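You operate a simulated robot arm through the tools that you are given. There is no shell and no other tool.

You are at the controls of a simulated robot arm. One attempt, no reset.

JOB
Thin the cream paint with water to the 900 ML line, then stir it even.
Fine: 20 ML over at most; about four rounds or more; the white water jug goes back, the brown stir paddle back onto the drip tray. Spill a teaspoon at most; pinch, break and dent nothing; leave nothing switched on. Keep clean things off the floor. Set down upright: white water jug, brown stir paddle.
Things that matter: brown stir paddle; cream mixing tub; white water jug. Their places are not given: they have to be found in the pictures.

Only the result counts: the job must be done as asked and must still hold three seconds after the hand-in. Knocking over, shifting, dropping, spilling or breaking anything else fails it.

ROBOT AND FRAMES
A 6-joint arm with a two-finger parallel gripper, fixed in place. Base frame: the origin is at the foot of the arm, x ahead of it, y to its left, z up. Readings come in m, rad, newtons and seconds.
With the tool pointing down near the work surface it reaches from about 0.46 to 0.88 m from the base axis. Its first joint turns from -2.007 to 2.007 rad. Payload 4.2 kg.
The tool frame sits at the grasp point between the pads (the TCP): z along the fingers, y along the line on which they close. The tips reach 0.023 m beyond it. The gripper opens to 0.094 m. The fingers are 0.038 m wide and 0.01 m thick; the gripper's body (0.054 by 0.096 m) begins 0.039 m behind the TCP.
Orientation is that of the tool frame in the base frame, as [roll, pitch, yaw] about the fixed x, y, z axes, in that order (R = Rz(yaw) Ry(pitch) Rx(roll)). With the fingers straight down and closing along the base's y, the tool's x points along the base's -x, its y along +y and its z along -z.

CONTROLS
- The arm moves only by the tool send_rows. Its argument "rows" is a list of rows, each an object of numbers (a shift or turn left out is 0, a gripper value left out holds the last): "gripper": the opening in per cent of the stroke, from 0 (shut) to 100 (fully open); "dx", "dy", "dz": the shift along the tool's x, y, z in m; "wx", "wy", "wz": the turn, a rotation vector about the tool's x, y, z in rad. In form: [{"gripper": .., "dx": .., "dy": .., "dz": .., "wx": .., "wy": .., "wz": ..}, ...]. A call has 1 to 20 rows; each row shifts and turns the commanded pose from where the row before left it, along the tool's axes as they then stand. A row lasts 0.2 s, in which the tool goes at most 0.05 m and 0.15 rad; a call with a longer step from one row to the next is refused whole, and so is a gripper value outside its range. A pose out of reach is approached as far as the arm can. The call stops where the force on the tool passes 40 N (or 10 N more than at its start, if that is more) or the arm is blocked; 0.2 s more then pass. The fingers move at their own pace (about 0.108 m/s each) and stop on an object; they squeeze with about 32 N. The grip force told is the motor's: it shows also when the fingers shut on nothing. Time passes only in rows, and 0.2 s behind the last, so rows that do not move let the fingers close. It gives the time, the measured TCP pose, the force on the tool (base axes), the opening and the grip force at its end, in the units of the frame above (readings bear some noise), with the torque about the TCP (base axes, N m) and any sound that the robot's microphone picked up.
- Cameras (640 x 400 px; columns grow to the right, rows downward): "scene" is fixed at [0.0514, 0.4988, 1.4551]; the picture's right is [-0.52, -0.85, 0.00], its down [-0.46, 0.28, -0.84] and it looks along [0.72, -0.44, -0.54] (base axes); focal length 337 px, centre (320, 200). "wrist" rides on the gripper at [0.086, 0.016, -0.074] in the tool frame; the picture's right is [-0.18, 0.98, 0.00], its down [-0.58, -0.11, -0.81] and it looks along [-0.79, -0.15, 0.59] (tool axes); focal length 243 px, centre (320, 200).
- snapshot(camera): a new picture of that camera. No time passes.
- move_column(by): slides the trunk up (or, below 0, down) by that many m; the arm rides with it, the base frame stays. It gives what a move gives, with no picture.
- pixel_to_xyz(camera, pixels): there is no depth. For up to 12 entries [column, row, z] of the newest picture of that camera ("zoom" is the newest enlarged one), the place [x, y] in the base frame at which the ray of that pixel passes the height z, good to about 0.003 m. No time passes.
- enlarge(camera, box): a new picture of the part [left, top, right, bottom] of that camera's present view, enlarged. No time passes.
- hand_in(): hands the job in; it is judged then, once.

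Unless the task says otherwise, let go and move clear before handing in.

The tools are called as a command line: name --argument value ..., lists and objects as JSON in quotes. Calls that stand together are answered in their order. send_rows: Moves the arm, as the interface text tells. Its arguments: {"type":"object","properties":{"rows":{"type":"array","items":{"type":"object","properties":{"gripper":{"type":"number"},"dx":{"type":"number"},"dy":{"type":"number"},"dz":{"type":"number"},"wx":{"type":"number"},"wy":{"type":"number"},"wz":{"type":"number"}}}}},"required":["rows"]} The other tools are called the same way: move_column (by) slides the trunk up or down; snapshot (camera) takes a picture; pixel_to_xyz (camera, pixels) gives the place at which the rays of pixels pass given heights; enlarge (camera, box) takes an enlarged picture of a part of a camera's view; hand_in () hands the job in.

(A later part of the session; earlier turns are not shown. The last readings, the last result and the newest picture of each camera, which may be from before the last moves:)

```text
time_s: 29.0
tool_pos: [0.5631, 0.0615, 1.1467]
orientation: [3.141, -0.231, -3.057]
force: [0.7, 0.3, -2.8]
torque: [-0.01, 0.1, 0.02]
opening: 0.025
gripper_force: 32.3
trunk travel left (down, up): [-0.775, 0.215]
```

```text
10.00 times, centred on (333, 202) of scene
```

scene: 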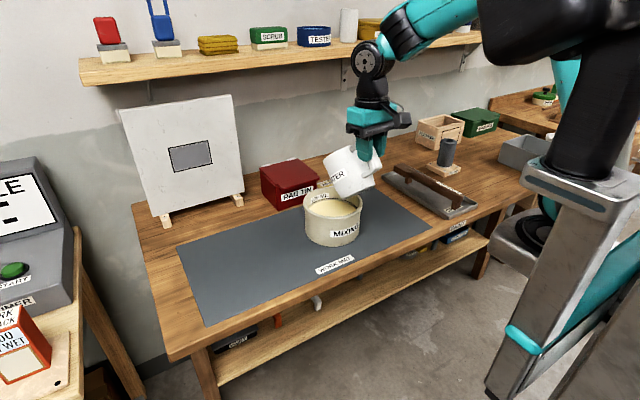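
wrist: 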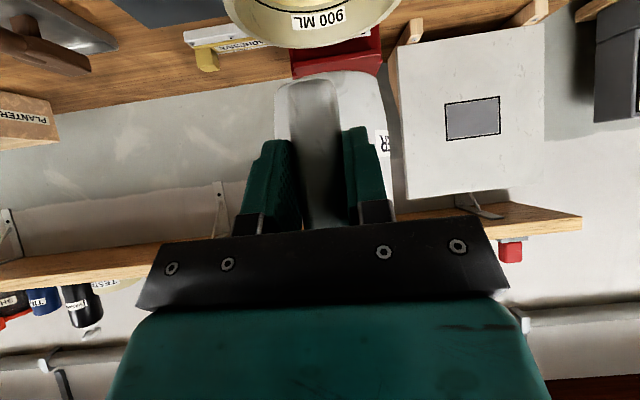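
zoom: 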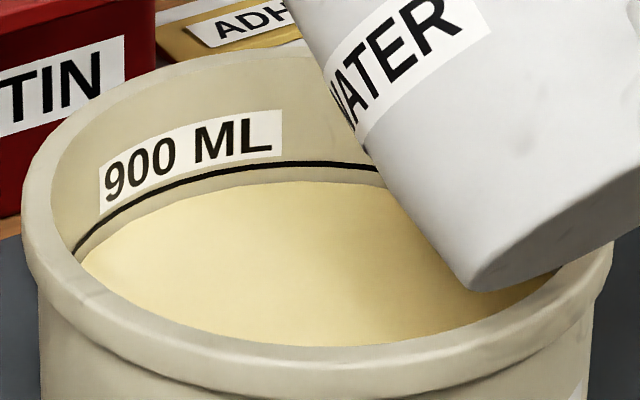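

At 58° there is still no flow, so I'll keep tilting gently.

send_rows --rows '[{"wy": 0.03}, {"wy": 0.03}, {}, {}, {}]'

enlarge --camera "scene" --box '[293, 130, 389, 250]'

enlarge --camera "scene" --box '[301, 182, 365, 222]'

```text
time_s: 30.2
tool_pos: [0.563, 0.0616, 1.1471]
orientation: [-3.14, -0.291, -3.058]
force: [0.3, 0.4, -4.0]
torque: [0.0, 0.07, 0.01]
opening: 0.0252
gripper_force: 32.3
trunk travel left (down, up): [-0.775, 0.215]
```

```text
3.33 times, centred on (341, 190) of scene
```

zoom: 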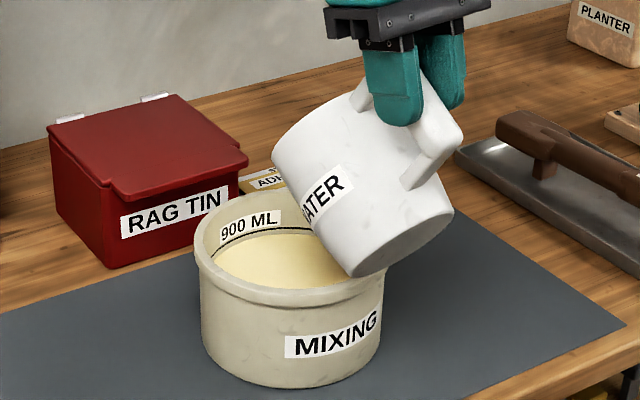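

```text
10.00 times, centred on (333, 202) of scene
```

zoom: 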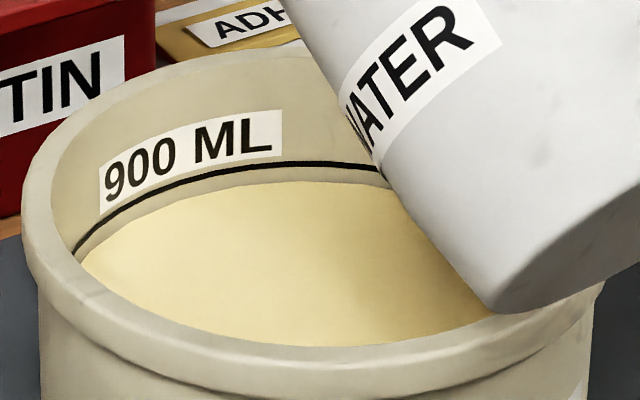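

At 62° the level still looks unchanged (line row 165, liquid row 183 in the zoom). I'll continue.

send_rows --rows '[{"wy": 0.03}, {"wy": 0.02}, {}, {}, {}]'

enlarge --camera "scene" --box '[293, 130, 389, 250]'

enlarge --camera "scene" --box '[301, 182, 365, 222]'

```text
time_s: 31.4
tool_pos: [0.563, 0.0609, 1.1468]
orientation: [3.142, -0.34, -3.057]
force: [0.3, 1.2, -3.9]
torque: [0.0, 0.06, 0.03]
opening: 0.0247
gripper_force: 32.3
trunk travel left (down, up): [-0.775, 0.215]
```

```text
3.33 times, centred on (341, 190) of scene
```

zoom: 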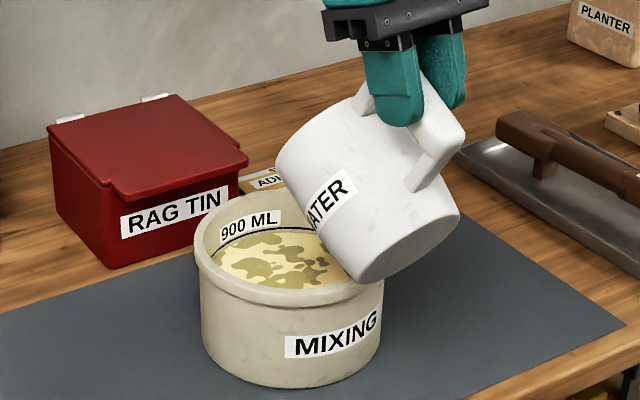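

```text
10.00 times, centred on (333, 202) of scene
```

zoom: 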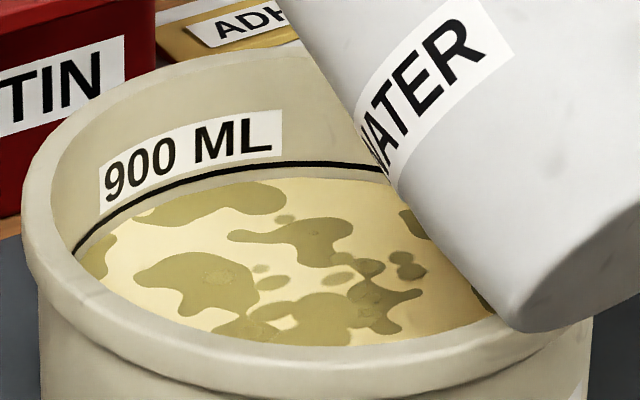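

Flow has started and water patches are visible in the tub. I'll read the level closely before adding more.

enlarge --camera "scene" --box '[305, 188, 337, 208]'

send_rows --rows '[{}, {}]'

enlarge --camera "scene" --box '[310, 186, 342, 206]'

```text
16.00 times, centred on (321, 198) of scene
```

zoom: 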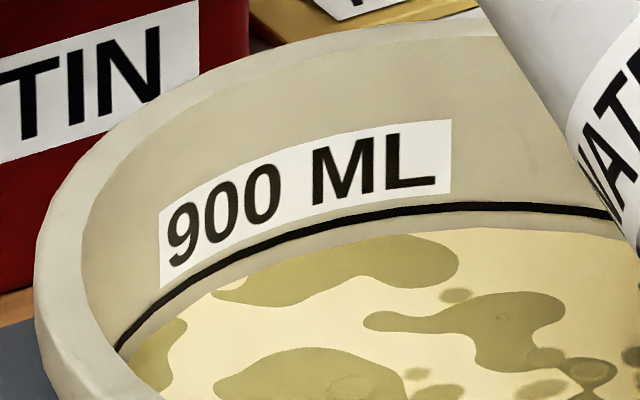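

```text
time_s: 32.0
tool_pos: [0.5625, 0.0597, 1.1458]
orientation: [3.14, -0.342, -3.06]
force: [-0.3, -0.4, -2.8]
torque: [0.0, 0.07, 0.03]
opening: 0.0251
gripper_force: 32.2
trunk travel left (down, up): [-0.775, 0.215]
```

```text
16.00 times, centred on (326, 196) of scene
```

zoom: 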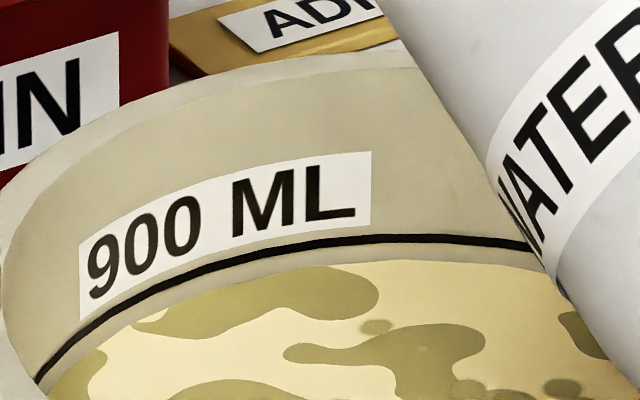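

The liquid edge rose from row 267 to about 260 (line at 237), so roughly 22 ML is in and about 70 ML remains. I'll tilt a little more and wait.

send_rows --rows '[{"wy": 0.025}, {"wy": 0.025}, {}, {}, {}, {}, {}]'

enlarge --camera "scene" --box '[301, 182, 365, 222]'

enlarge --camera "scene" --box '[310, 186, 342, 206]'

```text
time_s: 33.6
tool_pos: [0.5632, 0.0613, 1.1476]
orientation: [-3.141, -0.39, -3.056]
force: [-0.4, -0.1, -1.9]
torque: [0.0, 0.1, 0.03]
opening: 0.0243
gripper_force: 31.4
trunk travel left (down, up): [-0.775, 0.215]
```

```text
10.00 times, centred on (333, 202) of scene
```

zoom: 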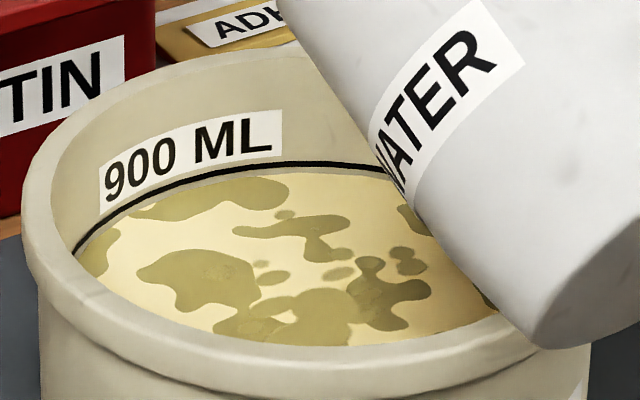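

```text
16.00 times, centred on (326, 196) of scene
```

zoom: 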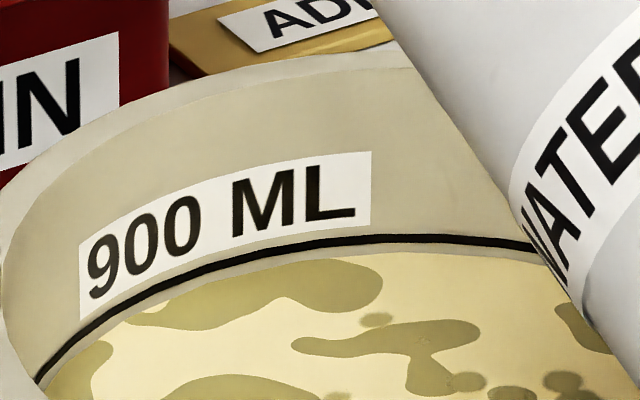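

The edge is now at row 253 against the line at 237, so roughly 50 ML remain. I'll wait briefly to see whether flow continues at this tilt.

send_rows --rows '[{}, {}, {}, {}]'

enlarge --camera "scene" --box '[310, 186, 342, 206]'

```text
time_s: 34.6
tool_pos: [0.5641, 0.0604, 1.1458]
orientation: [-3.141, -0.39, -3.058]
force: [0.1, 0.9, -2.1]
torque: [-0.01, 0.08, -0.02]
opening: 0.0248
gripper_force: 31.6
trunk travel left (down, up): [-0.775, 0.215]
```

```text
16.00 times, centred on (326, 196) of scene
```

zoom: 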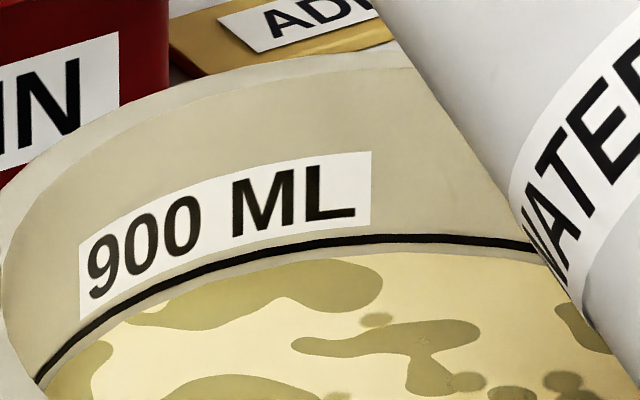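

Flow stops once the tilt is held, which makes this controllable at about 7 rows per 0.05 rad. I'll add another 0.05 rad.

send_rows --rows '[{"wy": 0.025}, {"wy": 0.025}, {}, {}, {}, {}, {}]'

enlarge --camera "scene" --box '[293, 130, 389, 250]'

enlarge --camera "scene" --box '[310, 186, 342, 206]'

```text
time_s: 36.2
tool_pos: [0.5637, 0.0611, 1.1457]
orientation: [3.141, -0.44, -3.057]
force: [-0.5, -0.4, -2.5]
torque: [0.04, -0.02, 0.04]
opening: 0.0248
gripper_force: 31.7
trunk travel left (down, up): [-0.775, 0.215]
```

```text
3.33 times, centred on (341, 190) of scene
```

zoom: 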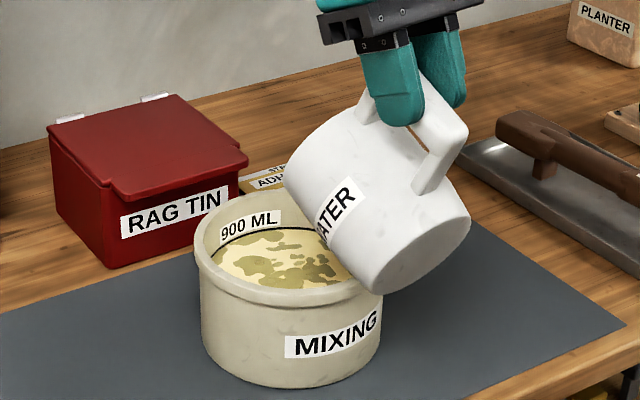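

```text
16.00 times, centred on (326, 196) of scene
```

zoom: 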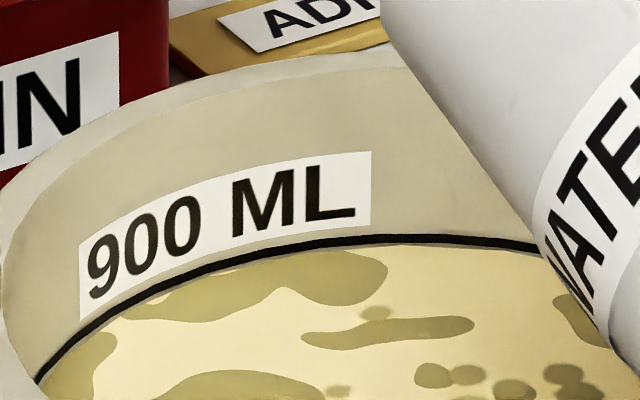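

The edge is just under the line now at row 246. I'll magnify further to judge the remaining gap.

enlarge --camera "scene" --box '[320, 194, 336, 204]'

enlarge --camera "scene" --box '[303, 197, 319, 207]'

```text
16.00 times, centred on (328, 199) of scene
```

zoom: 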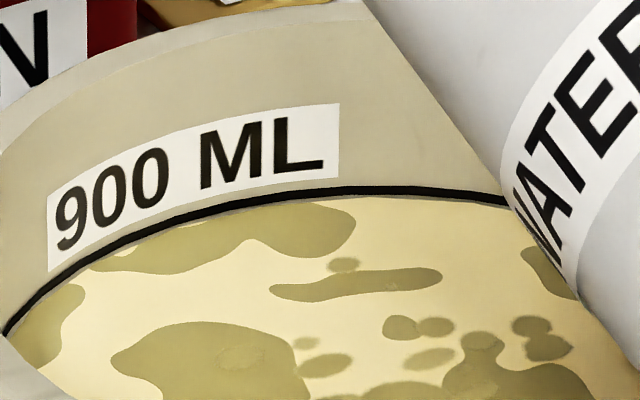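

```text
16.00 times, centred on (311, 202) of scene
```

zoom: 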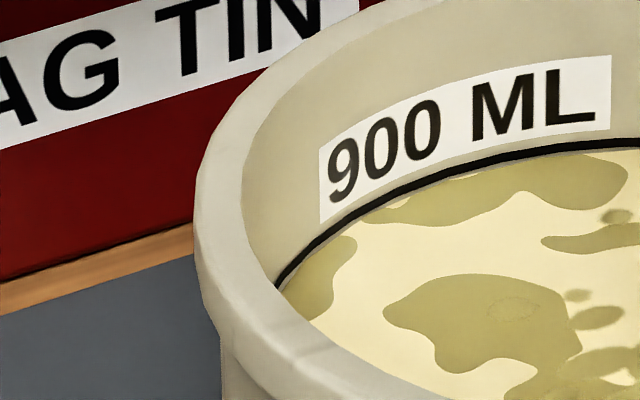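

The gap to the line's centre is about 8 rows, roughly 25 ML. I'll add about 0.045 rad more and re-measure.

send_rows --rows '[{"wy": 0.02}, {"wy": 0.02}, {}, {}, {}, {}, {}]'

enlarge --camera "scene" --box '[310, 186, 342, 206]'

enlarge --camera "scene" --box '[303, 189, 335, 209]'

```text
time_s: 37.8
tool_pos: [0.5622, 0.0615, 1.1464]
orientation: [-3.14, -0.48, -3.059]
force: [0.9, -0.2, -1.2]
torque: [-0.01, 0.03, -0.01]
opening: 0.0251
gripper_force: 32.0
trunk travel left (down, up): [-0.775, 0.215]
```

```text
16.00 times, centred on (326, 196) of scene
```

zoom: 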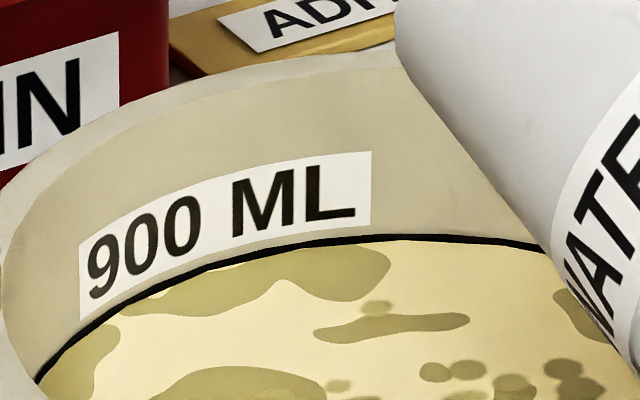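

```text
16.00 times, centred on (319, 199) of scene
```

zoom: 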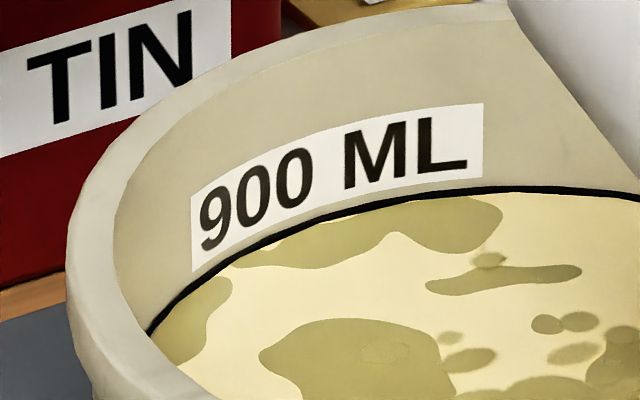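

The liquid now touches the lower part of the line, with its edge at row ~240 against a line centre of ~237, so about 10 ML remains. A final small tilt of 0.028 rad.

send_rows --rows '[{"wy": 0.014}, {"wy": 0.014}, {}, {}, {}, {}, {}]'

enlarge --camera "scene" --box '[310, 186, 342, 206]'

enlarge --camera "scene" --box '[303, 189, 335, 209]'

```text
time_s: 39.4
tool_pos: [0.5635, 0.062, 1.1452]
orientation: [-3.141, -0.51, -3.057]
force: [-0.2, -0.5, -2.4]
torque: [-0.03, 0.03, 0.0]
opening: 0.0249
gripper_force: 32.0
trunk travel left (down, up): [-0.775, 0.215]
```

```text
16.00 times, centred on (326, 196) of scene
```

zoom: 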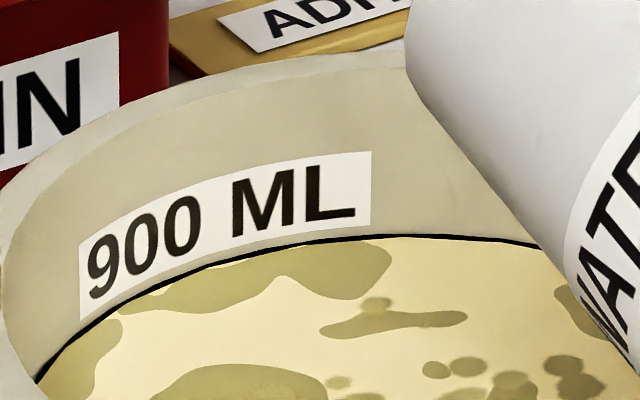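

```text
16.00 times, centred on (319, 199) of scene
```

zoom: 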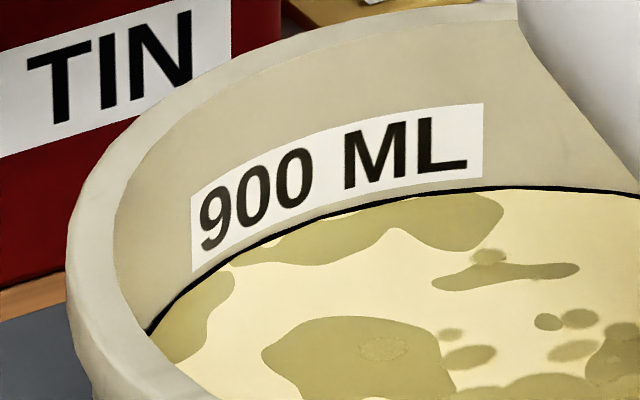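

About half the line's thickness is covered, so the level is right around 900 ML. I'll add one tiny increment for safety above the line and re-check.

send_rows --rows '[{"wy": 0.012}, {}, {}, {}, {}]'

enlarge --camera "scene" --box '[310, 186, 342, 206]'

enlarge --camera "scene" --box '[303, 189, 335, 209]'

```text
time_s: 40.6
tool_pos: [0.5639, 0.0611, 1.1469]
orientation: [3.141, -0.522, -3.058]
force: [0.0, 0.1, -1.7]
torque: [0.01, 0.0, 0.03]
opening: 0.0247
gripper_force: 32.2
trunk travel left (down, up): [-0.775, 0.215]
```

```text
16.00 times, centred on (326, 196) of scene
```

zoom: 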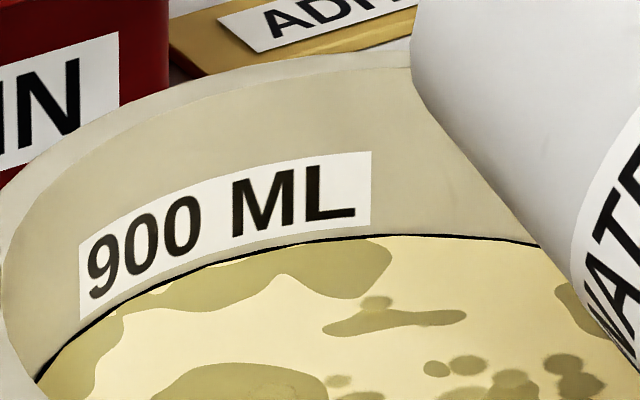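

```text
16.00 times, centred on (319, 199) of scene
```

zoom: 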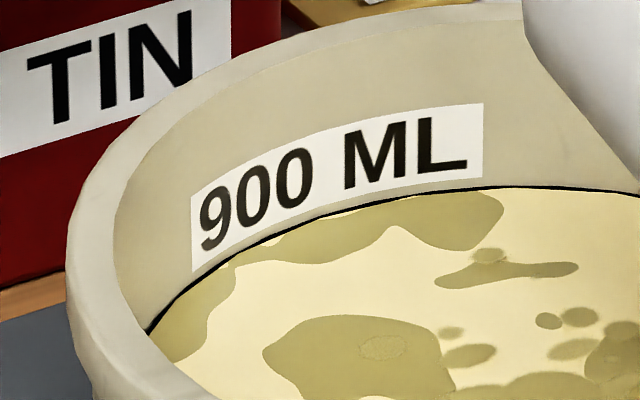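

The level sits just over the line's centre with a sliver of the line still showing, so pouring is done. I'll tilt the jug back upright.

send_rows --rows '[{"wy": -0.08}, {"wy": -0.12}, {"wy": -0.12}, {"wy": -0.12}, {"wy": -0.12}, {"wy": -0.12}, {"wy": -0.12}, {"wy": -0.12}, {"wy": -0.12}, {"wy": -0.1}, {"wy": -0.08}, {"wy": -0.06}, {"wy": -0.03}, {}, {}]'

snapshot --camera "scene"

enlarge --camera "scene" --box '[285, 110, 395, 250]'

enlarge --camera "scene" --box '[310, 186, 342, 206]'

```text
time_s: 43.8
tool_pos: [0.5628, 0.0614, 1.1458]
orientation: [-3.14, 0.79, -3.058]
force: [-0.1, 0.6, -2.1]
torque: [-0.03, 0.16, -0.02]
opening: 0.0249
gripper_force: 32.2
trunk travel left (down, up): [-0.775, 0.215]
```

```text
taken
```

scene: 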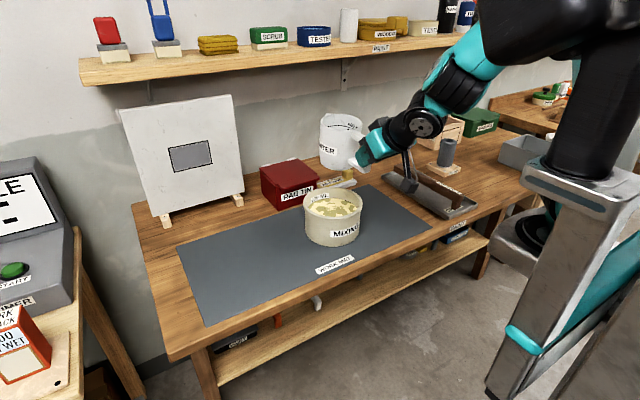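

```text
2.86 times, centred on (340, 180) of scene
```

zoom: 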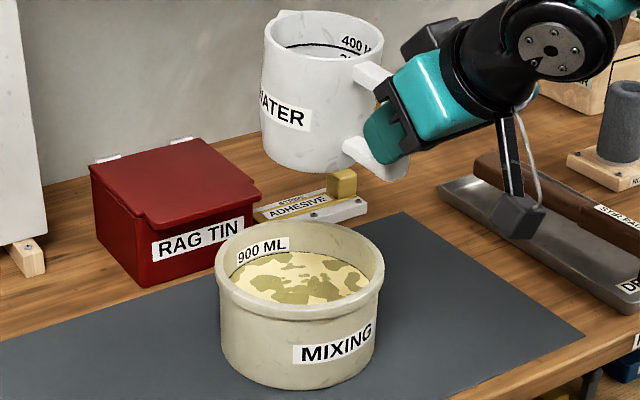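

```text
16.00 times, centred on (326, 196) of scene
```

zoom: 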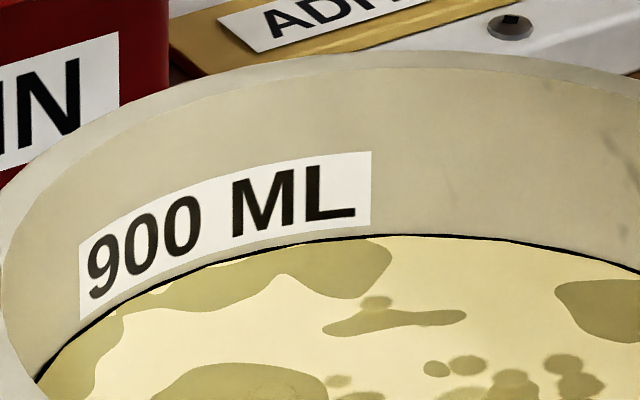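

The level held and no drips are visible. I'll check via the wrist view that the jug hasn't rotated in the grip, comparing with the earlier lifted view.

snapshot --camera "wrist"

enlarge --camera "wrist" --box '[220, 40, 440, 240]'

enlarge --camera "scene" --box '[300, 100, 390, 190]'

```text
taken
```

wrist: 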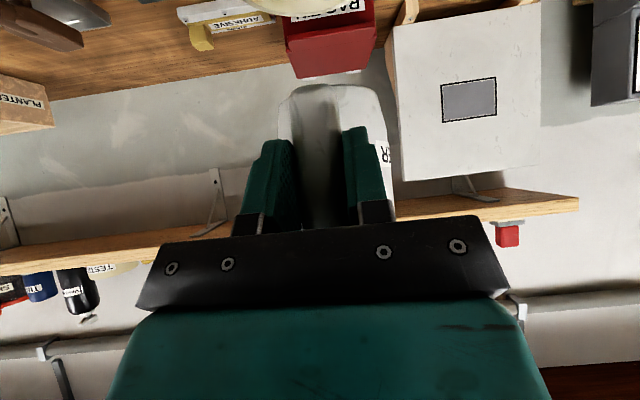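

```text
2.00 times, centred on (330, 140) of wrist
```

zoom: 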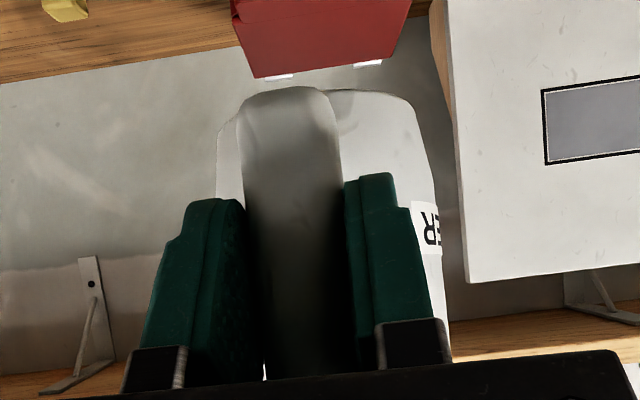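

```text
4.44 times, centred on (345, 145) of scene
```

zoom: 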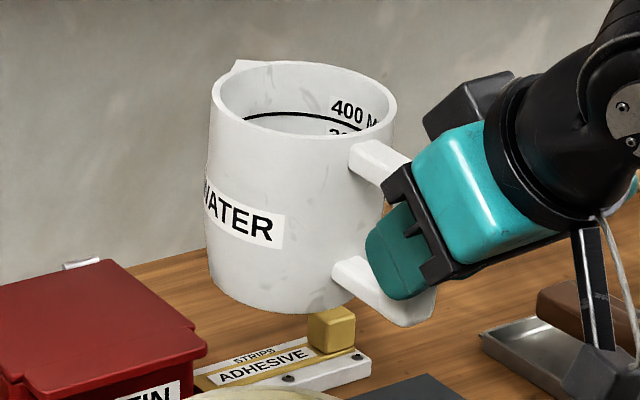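

The bar and base rows shifted (78→84 and 70→85), so the jug rotated about 0.13 rad in the grip when it touched the rim. I'll compensate by tilting the tool 0.13 rad to level the jug, then carry it back over its spot.

send_rows --rows '[{"wy": 0.065}, {"wy": 0.065}, {"dx": -0.00278, "dy": 0.01028, "dz": 0.00215}, {"dx": -0.00555, "dy": 0.02056, "dz": 0.00431}, {"dx": -0.00555, "dy": 0.02056, "dz": 0.00431}, {"dx": -0.00555, "dy": 0.02056, "dz": 0.00431}, {"dx": -0.00555, "dy": 0.02056, "dz": 0.00431}, {"dx": -0.00555, "dy": 0.02056, "dz": 0.00431}, {"dx": -0.00555, "dy": 0.02056, "dz": 0.00431}, {"dx": -0.00555, "dy": 0.02056, "dz": 0.00431}, {"dx": -0.00555, "dy": 0.02056, "dz": 0.00431}, {"dx": -0.00555, "dy": 0.02056, "dz": 0.00431}, {"dx": -0.00555, "dy": 0.02056, "dz": 0.00431}, {"dx": -0.00555, "dy": 0.02056, "dz": 0.00431}, {"dx": -0.00278, "dy": 0.01028, "dz": 0.00215}, {}]'

snapshot --camera "scene"

enlarge --camera "scene" --box '[200, 125, 310, 235]'

enlarge --camera "wrist" --box '[220, 40, 440, 240]'

```text
time_s: 47.2
tool_pos: [0.6271, 0.3141, 1.1461]
orientation: [3.141, 0.661, -3.058]
force: [-0.2, 0.1, -3.4]
torque: [0.0, 0.18, 0.04]
opening: 0.0252
gripper_force: 32.5
trunk travel left (down, up): [-0.775, 0.215]
```

```text
taken
```

scene: 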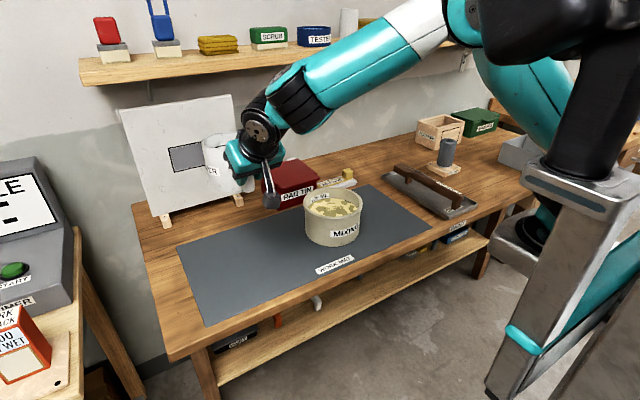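

```text
3.64 times, centred on (255, 180) of scene
```

zoom: 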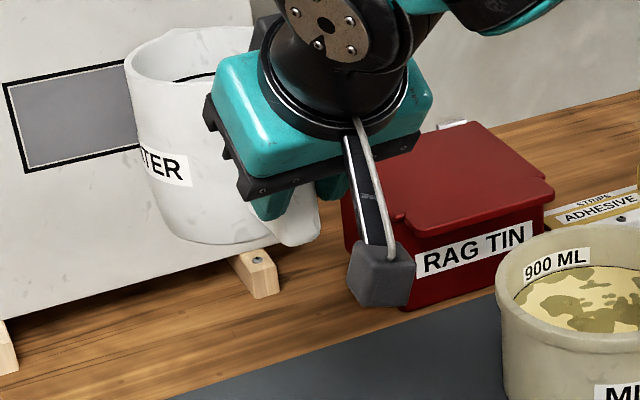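

```text
2.00 times, centred on (330, 140) of wrist
```

zoom: 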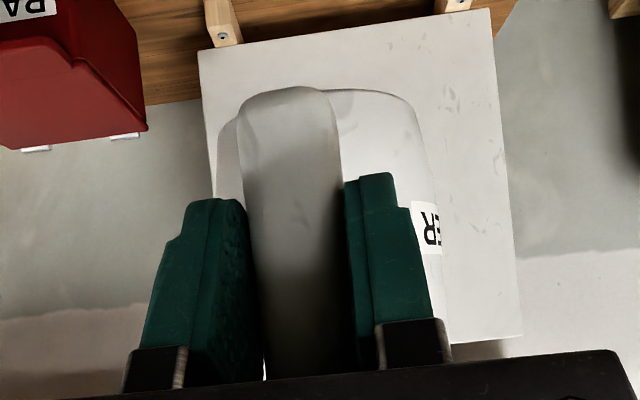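

The jug is back above its spot. I'll check its verticality by enlarging its left edge.

enlarge --camera "scene" --box '[194, 128, 258, 200]'

```text
5.56 times, centred on (226, 164) of scene
```

zoom: 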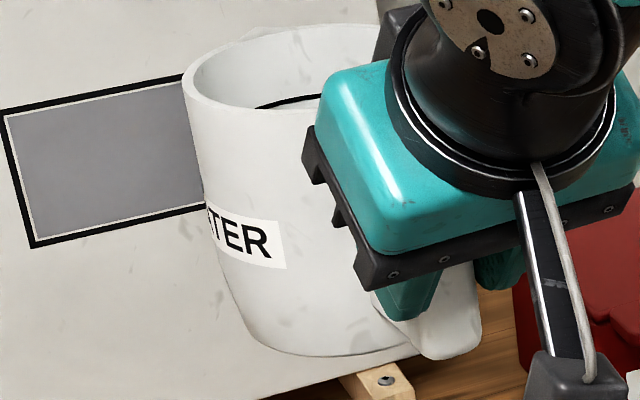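

The left edge slope of about 0.25 matches a vertical jug here, so I'll lower it to just above the mat.

send_rows --rows '[{"dx": 0.0072, "dz": 0.0093}, {"dx": 0.01443, "dz": 0.01855}, {"dx": 0.01443, "dz": 0.01855}, {"dx": 0.01443, "dz": 0.01855}, {"dx": 0.01443, "dz": 0.01855}, {"dx": 0.01443, "dz": 0.01855}, {"dx": 0.01443, "dz": 0.01855}, {"dx": 0.01443, "dz": 0.01855}, {"dx": 0.0086, "dz": 0.0111}, {}]'

enlarge --camera "scene" --box '[200, 190, 300, 290]'

```text
time_s: 49.4
tool_pos: [0.6257, 0.3144, 0.9552]
orientation: [3.14, 0.66, -3.057]
force: [0.6, -0.4, -2.9]
torque: [-0.01, 0.16, -0.02]
opening: 0.0248
gripper_force: 32.0
trunk travel left (down, up): [-0.775, 0.215]
```

```text
4.00 times, centred on (250, 240) of scene
```

zoom: 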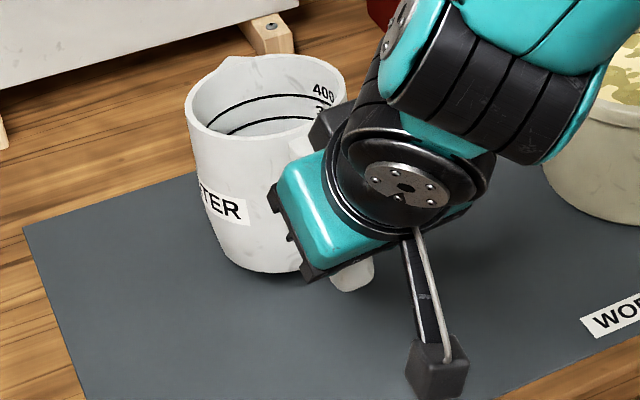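

The jug is about 2 cm above the mat. I'll lower in millimetre steps and watch the force.

send_rows --rows '[{"dx": 0.0031, "dz": 0.0039}, {"dx": 0.0031, "dz": 0.0039}, {"dx": 0.0025, "dz": 0.0032}, {"dx": 0.0018, "dz": 0.0024}, {}]'

send_rows --rows '[{"dx": 0.0012, "dz": 0.0016}, {"dx": 0.0012, "dz": 0.0016}, {}]'

```text
time_s: 50.6
tool_pos: [0.6259, 0.3151, 0.9383]
orientation: [-3.141, 0.659, -3.059]
force: [-0.5, 0.6, -2.2]
torque: [0.02, 0.15, -0.01]
opening: 0.025
gripper_force: 31.5
trunk travel left (down, up): [-0.775, 0.215]
```

```text
time_s: 51.4
tool_pos: [0.6265, 0.3141, 0.9363]
orientation: [-3.141, 0.66, -3.057]
force: [-5.8, -2.5, 8.4]
torque: [-0.03, -1.04, -0.23]
opening: 0.0245
gripper_force: 31.6
trunk travel left (down, up): [-0.775, 0.215]
```

Contact occurs at z ≈ 0.9365 with about 10 N shared over the base. I'll ease up a hair and release.

send_rows --rows '[{"dx": -0.0006, "dz": -0.0008}, {}, {"gripper": 40}, {"gripper": 80}, {"gripper": 100}, {}]'

enlarge --camera "scene" --box '[200, 190, 300, 290]'

enlarge --camera "wrist" --box '[160, 40, 500, 270]'

```text
time_s: 52.8
tool_pos: [0.625, 0.3155, 0.9344]
orientation: [-3.141, 0.661, -3.057]
force: [0.5, -0.2, 0.5]
torque: [-0.02, 0.02, -0.03]
opening: 0.094
gripper_force: 0.0
trunk travel left (down, up): [-0.775, 0.215]
```

```text
4.00 times, centred on (250, 240) of scene
```

zoom: 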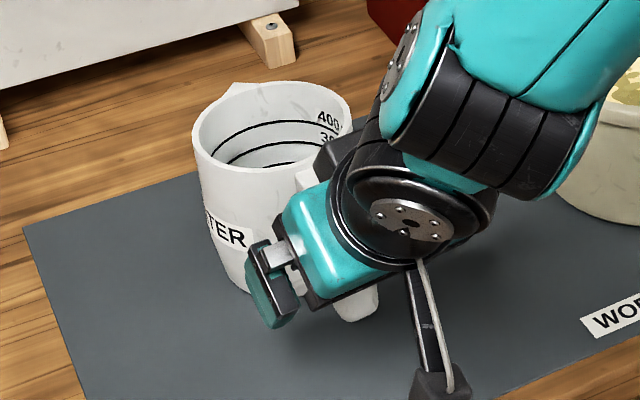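

```text
1.74 times, centred on (330, 155) of wrist
```

zoom: 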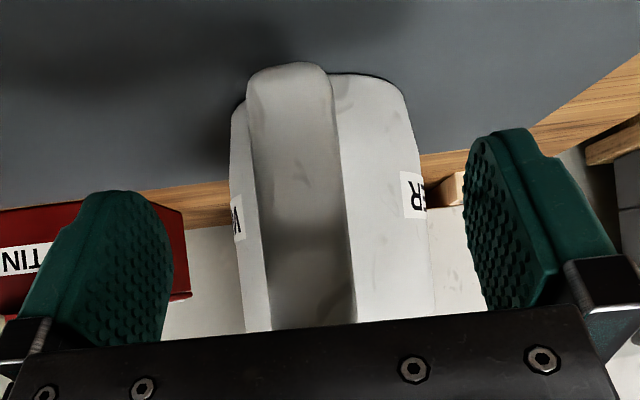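

The jug is free and upright. I'll retract along the tool axis.

send_rows --rows '[{"dz": -0.012}, {"dz": -0.022}, {"dz": -0.03}, {"dz": -0.03}, {"dz": -0.03}, {"dz": -0.03}]'

enlarge --camera "scene" --box '[205, 195, 285, 275]'

snapshot --camera "scene"

```text
time_s: 54.2
tool_pos: [0.5317, 0.3067, 1.0555]
orientation: [-3.141, 0.66, -3.056]
force: [0.5, -0.3, -0.2]
torque: [-0.02, 0.0, -0.02]
opening: 0.094
gripper_force: 0.1
trunk travel left (down, up): [-0.775, 0.215]
```

```text
5.00 times, centred on (245, 235) of scene
```

zoom: 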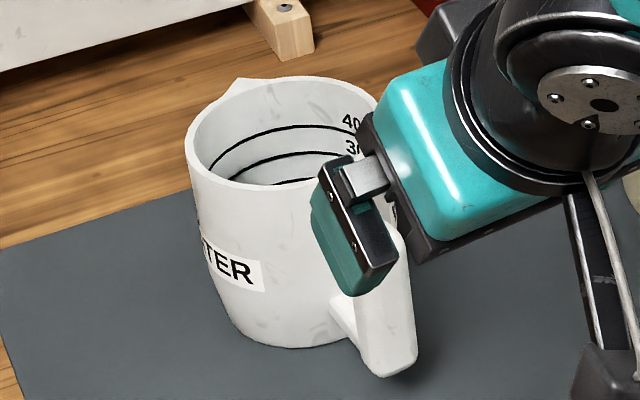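

```text
taken
```

scene: 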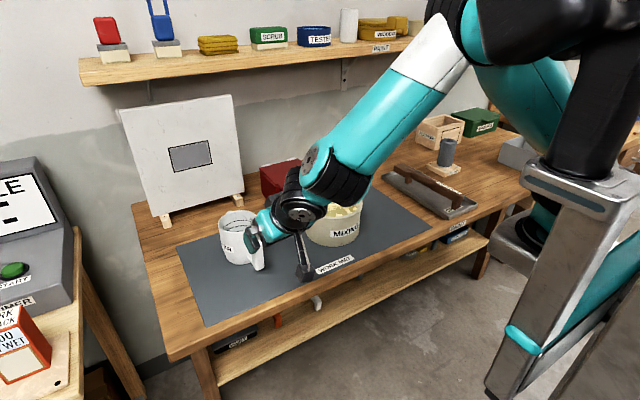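

The jug is back within a couple of millimetres of its original place. I'll square the hand, rise, and travel over toward the paddle on the right.

send_rows --rows '[{"wy": 0.132, "wz": 0.017}, {"wy": 0.132, "wz": 0.017}, {"wy": 0.132, "wz": 0.017}, {"wy": 0.132, "wz": 0.017}, {"wy": 0.132, "wz": 0.017}, {"dz": -0.048}, {"dz": -0.048}, {"dx": 0.0018, "dy": -0.0476}, {"dx": 0.0018, "dy": -0.0476}, {"dx": 0.0018, "dy": -0.0476}, {"dx": 0.0018, "dy": -0.0476}, {"dx": 0.0018, "dy": -0.0476}, {"dx": 0.0018, "dy": -0.0476}, {"dx": 0.0018, "dy": -0.0476}, {"dx": 0.0018, "dy": -0.0476}, {"dx": 0.0018, "dy": -0.0476}, {"dx": 0.0018, "dy": -0.0476}, {"dx": 0.0018, "dy": -0.0476}, {"dx": 0.0018, "dy": -0.0476}]'

snapshot --camera "wrist"

snapshot --camera "scene"

```text
time_s: 58.2
tool_pos: [0.5119, -0.2667, 1.1385]
orientation: [3.115, -0.004, -3.136]
force: [-0.3, 0.2, -0.5]
torque: [-0.06, 0.0, 0.0]
opening: 0.0939
gripper_force: 0.1
trunk travel left (down, up): [-0.775, 0.215]
```

```text
taken
```

wrist: 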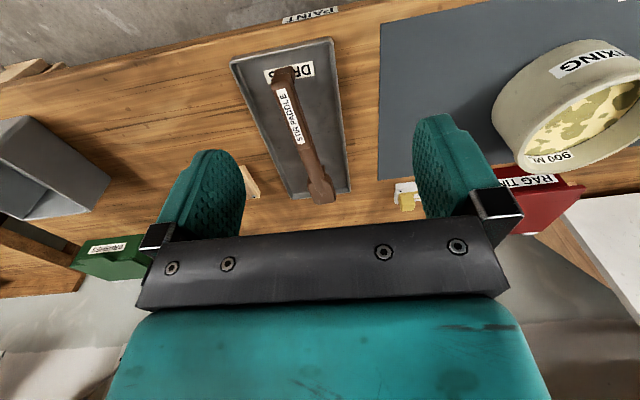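

```text
taken
```

scene: 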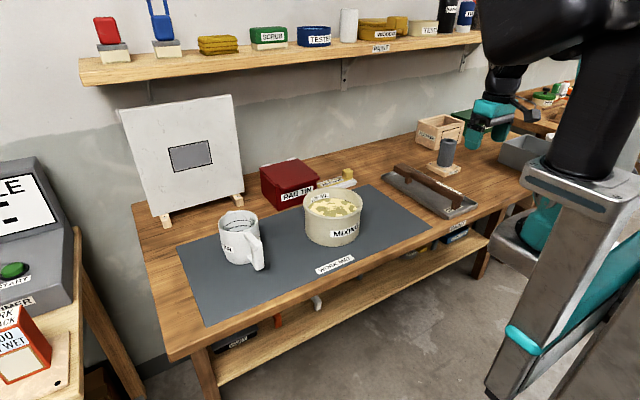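

The paddle and tray are in clear view at wrist (305,130). I'll enlarge both views to measure it.

enlarge --camera "wrist" --box '[220, 30, 364, 214]'

enlarge --camera "scene" --box '[375, 155, 485, 225]'

enlarge --camera "wrist" --box '[260, 120, 360, 214]'

enlarge --camera "wrist" --box '[240, 30, 340, 124]'

```text
2.17 times, centred on (292, 122) of wrist
```

zoom: 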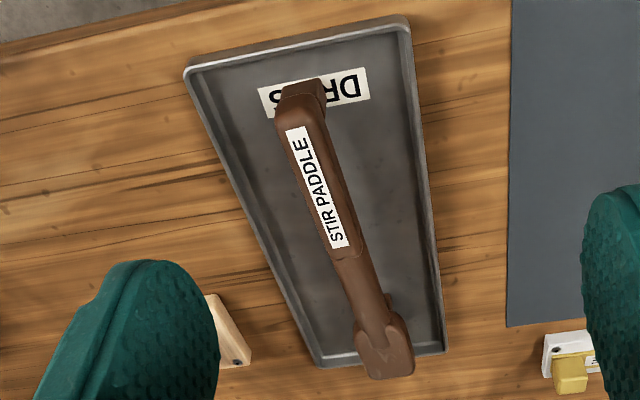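

```text
5.71 times, centred on (430, 190) of scene
```

zoom: 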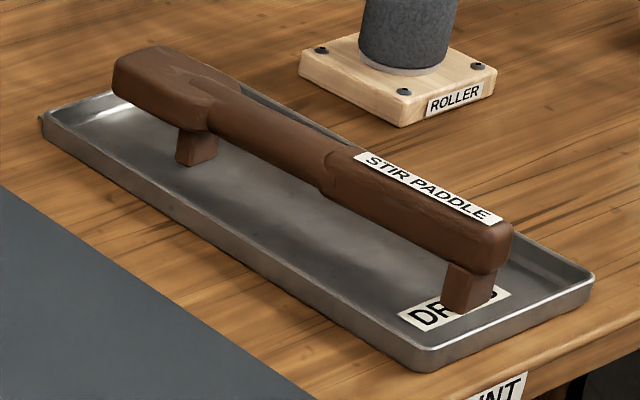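

```text
4.26 times, centred on (310, 167) of wrist
```

zoom: 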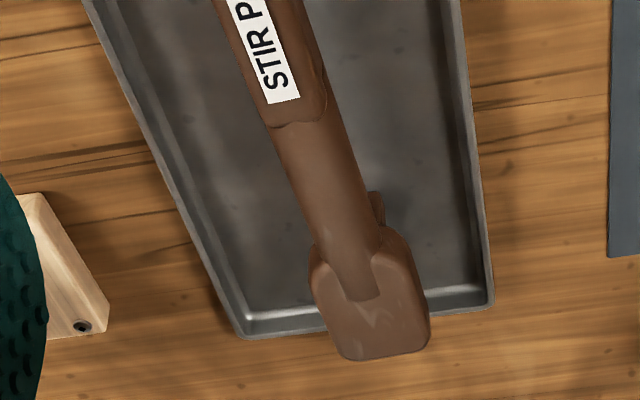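

```text
4.26 times, centred on (290, 77) of wrist
```

zoom: 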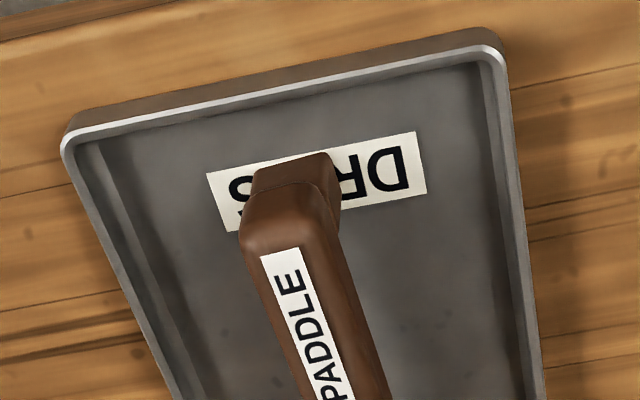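

I'll triangulate the handle end, the handle/rod junction and the blade end in both views.

pixel_to_xyz --camera "wrist" --pixels '[[281.8, 80.5, 0.91], [281.8, 80.5, 0.93], [281.8, 80.5, 0.95], [305.3, 149.4, 0.91], [305.3, 149.4, 0.93], [305.3, 149.4, 0.95], [325.3, 202.2, 0.91], [325.3, 202.2, 0.93], [325.3, 202.2, 0.95]]'

pixel_to_xyz --camera "scene" --pixels '[[459.8, 193.9, 0.91], [459.8, 193.9, 0.93], [459.8, 193.9, 0.95], [431.75, 186.5, 0.91], [431.75, 186.5, 0.93], [431.75, 186.5, 0.95], [396.7, 166.4, 0.91], [396.7, 166.4, 0.93], [396.7, 166.4, 0.95]]'

```text
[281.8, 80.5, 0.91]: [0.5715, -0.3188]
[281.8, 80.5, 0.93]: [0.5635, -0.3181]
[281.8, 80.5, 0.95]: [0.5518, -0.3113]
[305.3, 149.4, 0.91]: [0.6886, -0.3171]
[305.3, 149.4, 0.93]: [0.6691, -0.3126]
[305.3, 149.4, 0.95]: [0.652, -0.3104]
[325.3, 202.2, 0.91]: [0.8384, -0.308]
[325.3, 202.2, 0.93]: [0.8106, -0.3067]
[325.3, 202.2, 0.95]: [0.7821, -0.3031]
```

```text
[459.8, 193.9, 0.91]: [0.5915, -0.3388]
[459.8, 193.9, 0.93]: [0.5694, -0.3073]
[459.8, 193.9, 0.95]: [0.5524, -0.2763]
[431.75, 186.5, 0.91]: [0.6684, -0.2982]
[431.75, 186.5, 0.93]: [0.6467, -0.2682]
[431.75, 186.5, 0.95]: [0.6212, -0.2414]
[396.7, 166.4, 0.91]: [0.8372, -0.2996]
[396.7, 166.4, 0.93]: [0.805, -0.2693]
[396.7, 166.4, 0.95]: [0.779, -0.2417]
```

The paddle runs from about (0.567,-0.318) to (0.84,-0.307), with a chunky blade at the far end and a leg near each end. I'll get the axis direction precisely from the label centreline.

pixel_to_xyz --camera "wrist" --pixels '[[280.9, 88.4, 0.926], [300.8, 143.2, 0.926], [242.0, 51.5, 0.885], [311.5, 36.0, 0.885], [334.0, 186.0, 0.885], [311.9, 194.0, 0.885]]'

enlarge --camera "scene" --box '[430, 175, 486, 215]'

enlarge --camera "scene" --box '[380, 150, 436, 190]'

```text
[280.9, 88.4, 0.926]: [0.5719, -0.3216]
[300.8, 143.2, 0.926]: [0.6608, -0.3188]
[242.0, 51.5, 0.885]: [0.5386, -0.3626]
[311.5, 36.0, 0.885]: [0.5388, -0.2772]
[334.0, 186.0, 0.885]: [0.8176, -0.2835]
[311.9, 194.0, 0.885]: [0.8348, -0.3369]
```

```text
10.00 times, centred on (458, 195) of scene
```

zoom: 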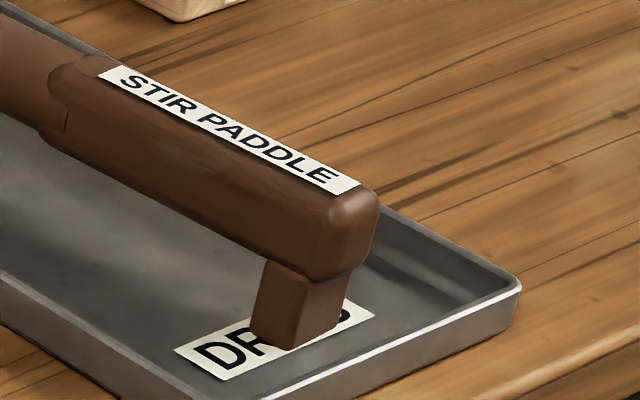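

```text
10.00 times, centred on (408, 170) of scene
```

zoom: 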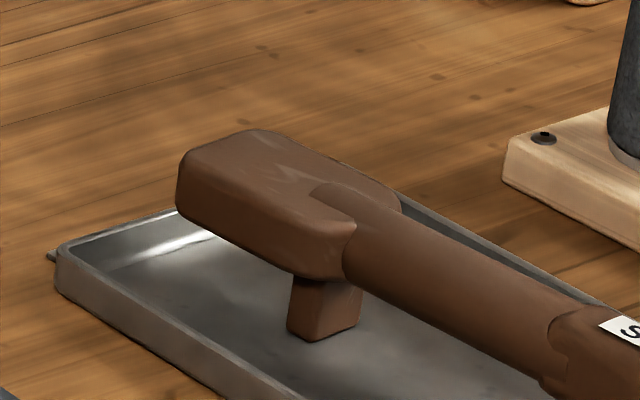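

The label line gives a paddle yaw of about +2° and a centreline near y = −0.319 at x = 0.64. I'll check the roller's position for clearance, then move above the handle.

pixel_to_xyz --camera "scene" --pixels '[[426.9, 167.2, 0.88], [442.7, 177.0, 0.88], [458.6, 167.0, 0.88], [447, 138, 0.97], [437, 142, 0.97]]'

send_rows --rows '[{"wx": 0.0266, "wy": -0.004, "wz": -0.028}, {"dx": -0.032, "dy": -0.013, "dz": 0.0295}, {"dx": -0.032, "dy": -0.013, "dz": 0.0295}, {"dx": -0.032, "dy": -0.013, "dz": 0.0295}, {"dx": -0.032, "dy": -0.013, "dz": 0.0295}]'

snapshot --camera "wrist"

enlarge --camera "scene" --box '[375, 100, 505, 230]'

```text
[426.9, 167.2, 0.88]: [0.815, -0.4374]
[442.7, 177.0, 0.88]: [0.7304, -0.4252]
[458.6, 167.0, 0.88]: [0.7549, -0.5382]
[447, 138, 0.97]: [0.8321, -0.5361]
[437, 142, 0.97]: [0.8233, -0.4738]
```

```text
time_s: 59.4
tool_pos: [0.6433, -0.3121, 1.0201]
orientation: [-3.14, 0.005, -3.109]
force: [-0.3, -0.8, 0.8]
torque: [-0.03, -0.02, -0.01]
opening: 0.094
gripper_force: 0.1
trunk travel left (down, up): [-0.775, 0.215]
```

```text
taken
```

wrist: 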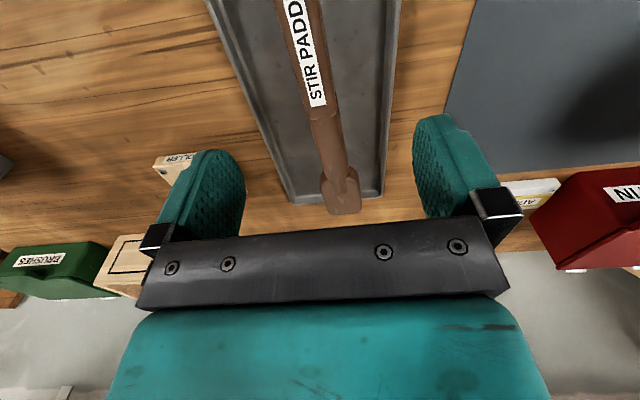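

```text
3.08 times, centred on (440, 165) of scene
```

zoom: 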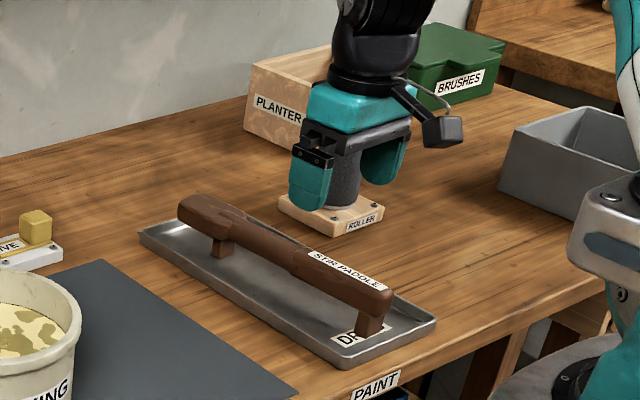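

I'll measure the paddle axis against the gripper from this closer view.

enlarge --camera "wrist" --box '[250, 0, 390, 110]'

pixel_to_xyz --camera "wrist" --pixels '[[318, 103, 0.93], [288, 0, 0.93], [293, 20, 0.93], [342, 205, 0.92], [330, 145, 0.925]]'

```text
3.64 times, centred on (320, 55) of wrist
```

zoom: 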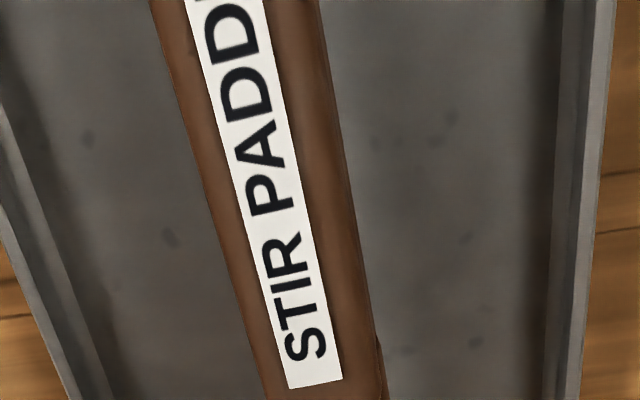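

```text
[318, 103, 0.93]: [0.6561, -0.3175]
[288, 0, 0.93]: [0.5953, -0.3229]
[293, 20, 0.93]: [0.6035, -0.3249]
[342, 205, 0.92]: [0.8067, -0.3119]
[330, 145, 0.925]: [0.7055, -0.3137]
```

The handle is about 3.5 mm to the −y side. I'll narrow the fingers to 55 % so they stay inside the tray walls, shift, and descend to just above grip height.

send_rows --rows '[{"gripper": 55, "dy": -0.0035}, {"dz": 0.025}, {"dz": 0.025}, {"dz": 0.02}, {}]'

enlarge --camera "wrist" --box '[200, 60, 440, 240]'

enlarge --camera "scene" --box '[395, 120, 495, 220]'

```text
time_s: 60.6
tool_pos: [0.6441, -0.3188, 0.9501]
orientation: [3.141, 0.004, -3.109]
force: [0.6, 0.5, 1.1]
torque: [0.01, 0.01, 0.02]
opening: 0.0517
gripper_force: 0.0
trunk travel left (down, up): [-0.775, 0.215]
```

```text
2.22 times, centred on (320, 150) of wrist
```

zoom: 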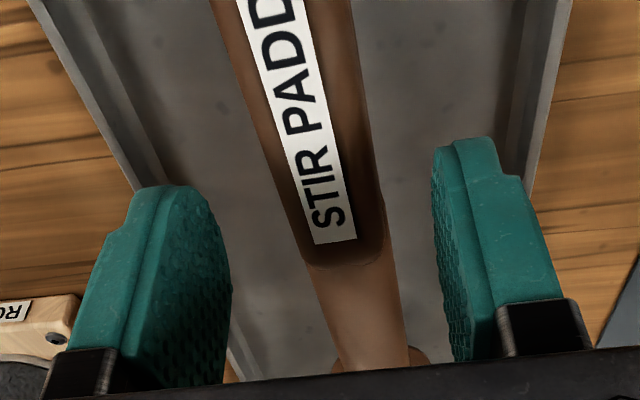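

```text
4.00 times, centred on (445, 170) of scene
```

zoom: 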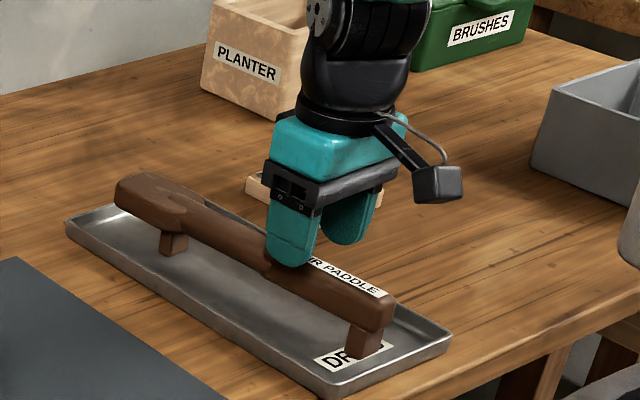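

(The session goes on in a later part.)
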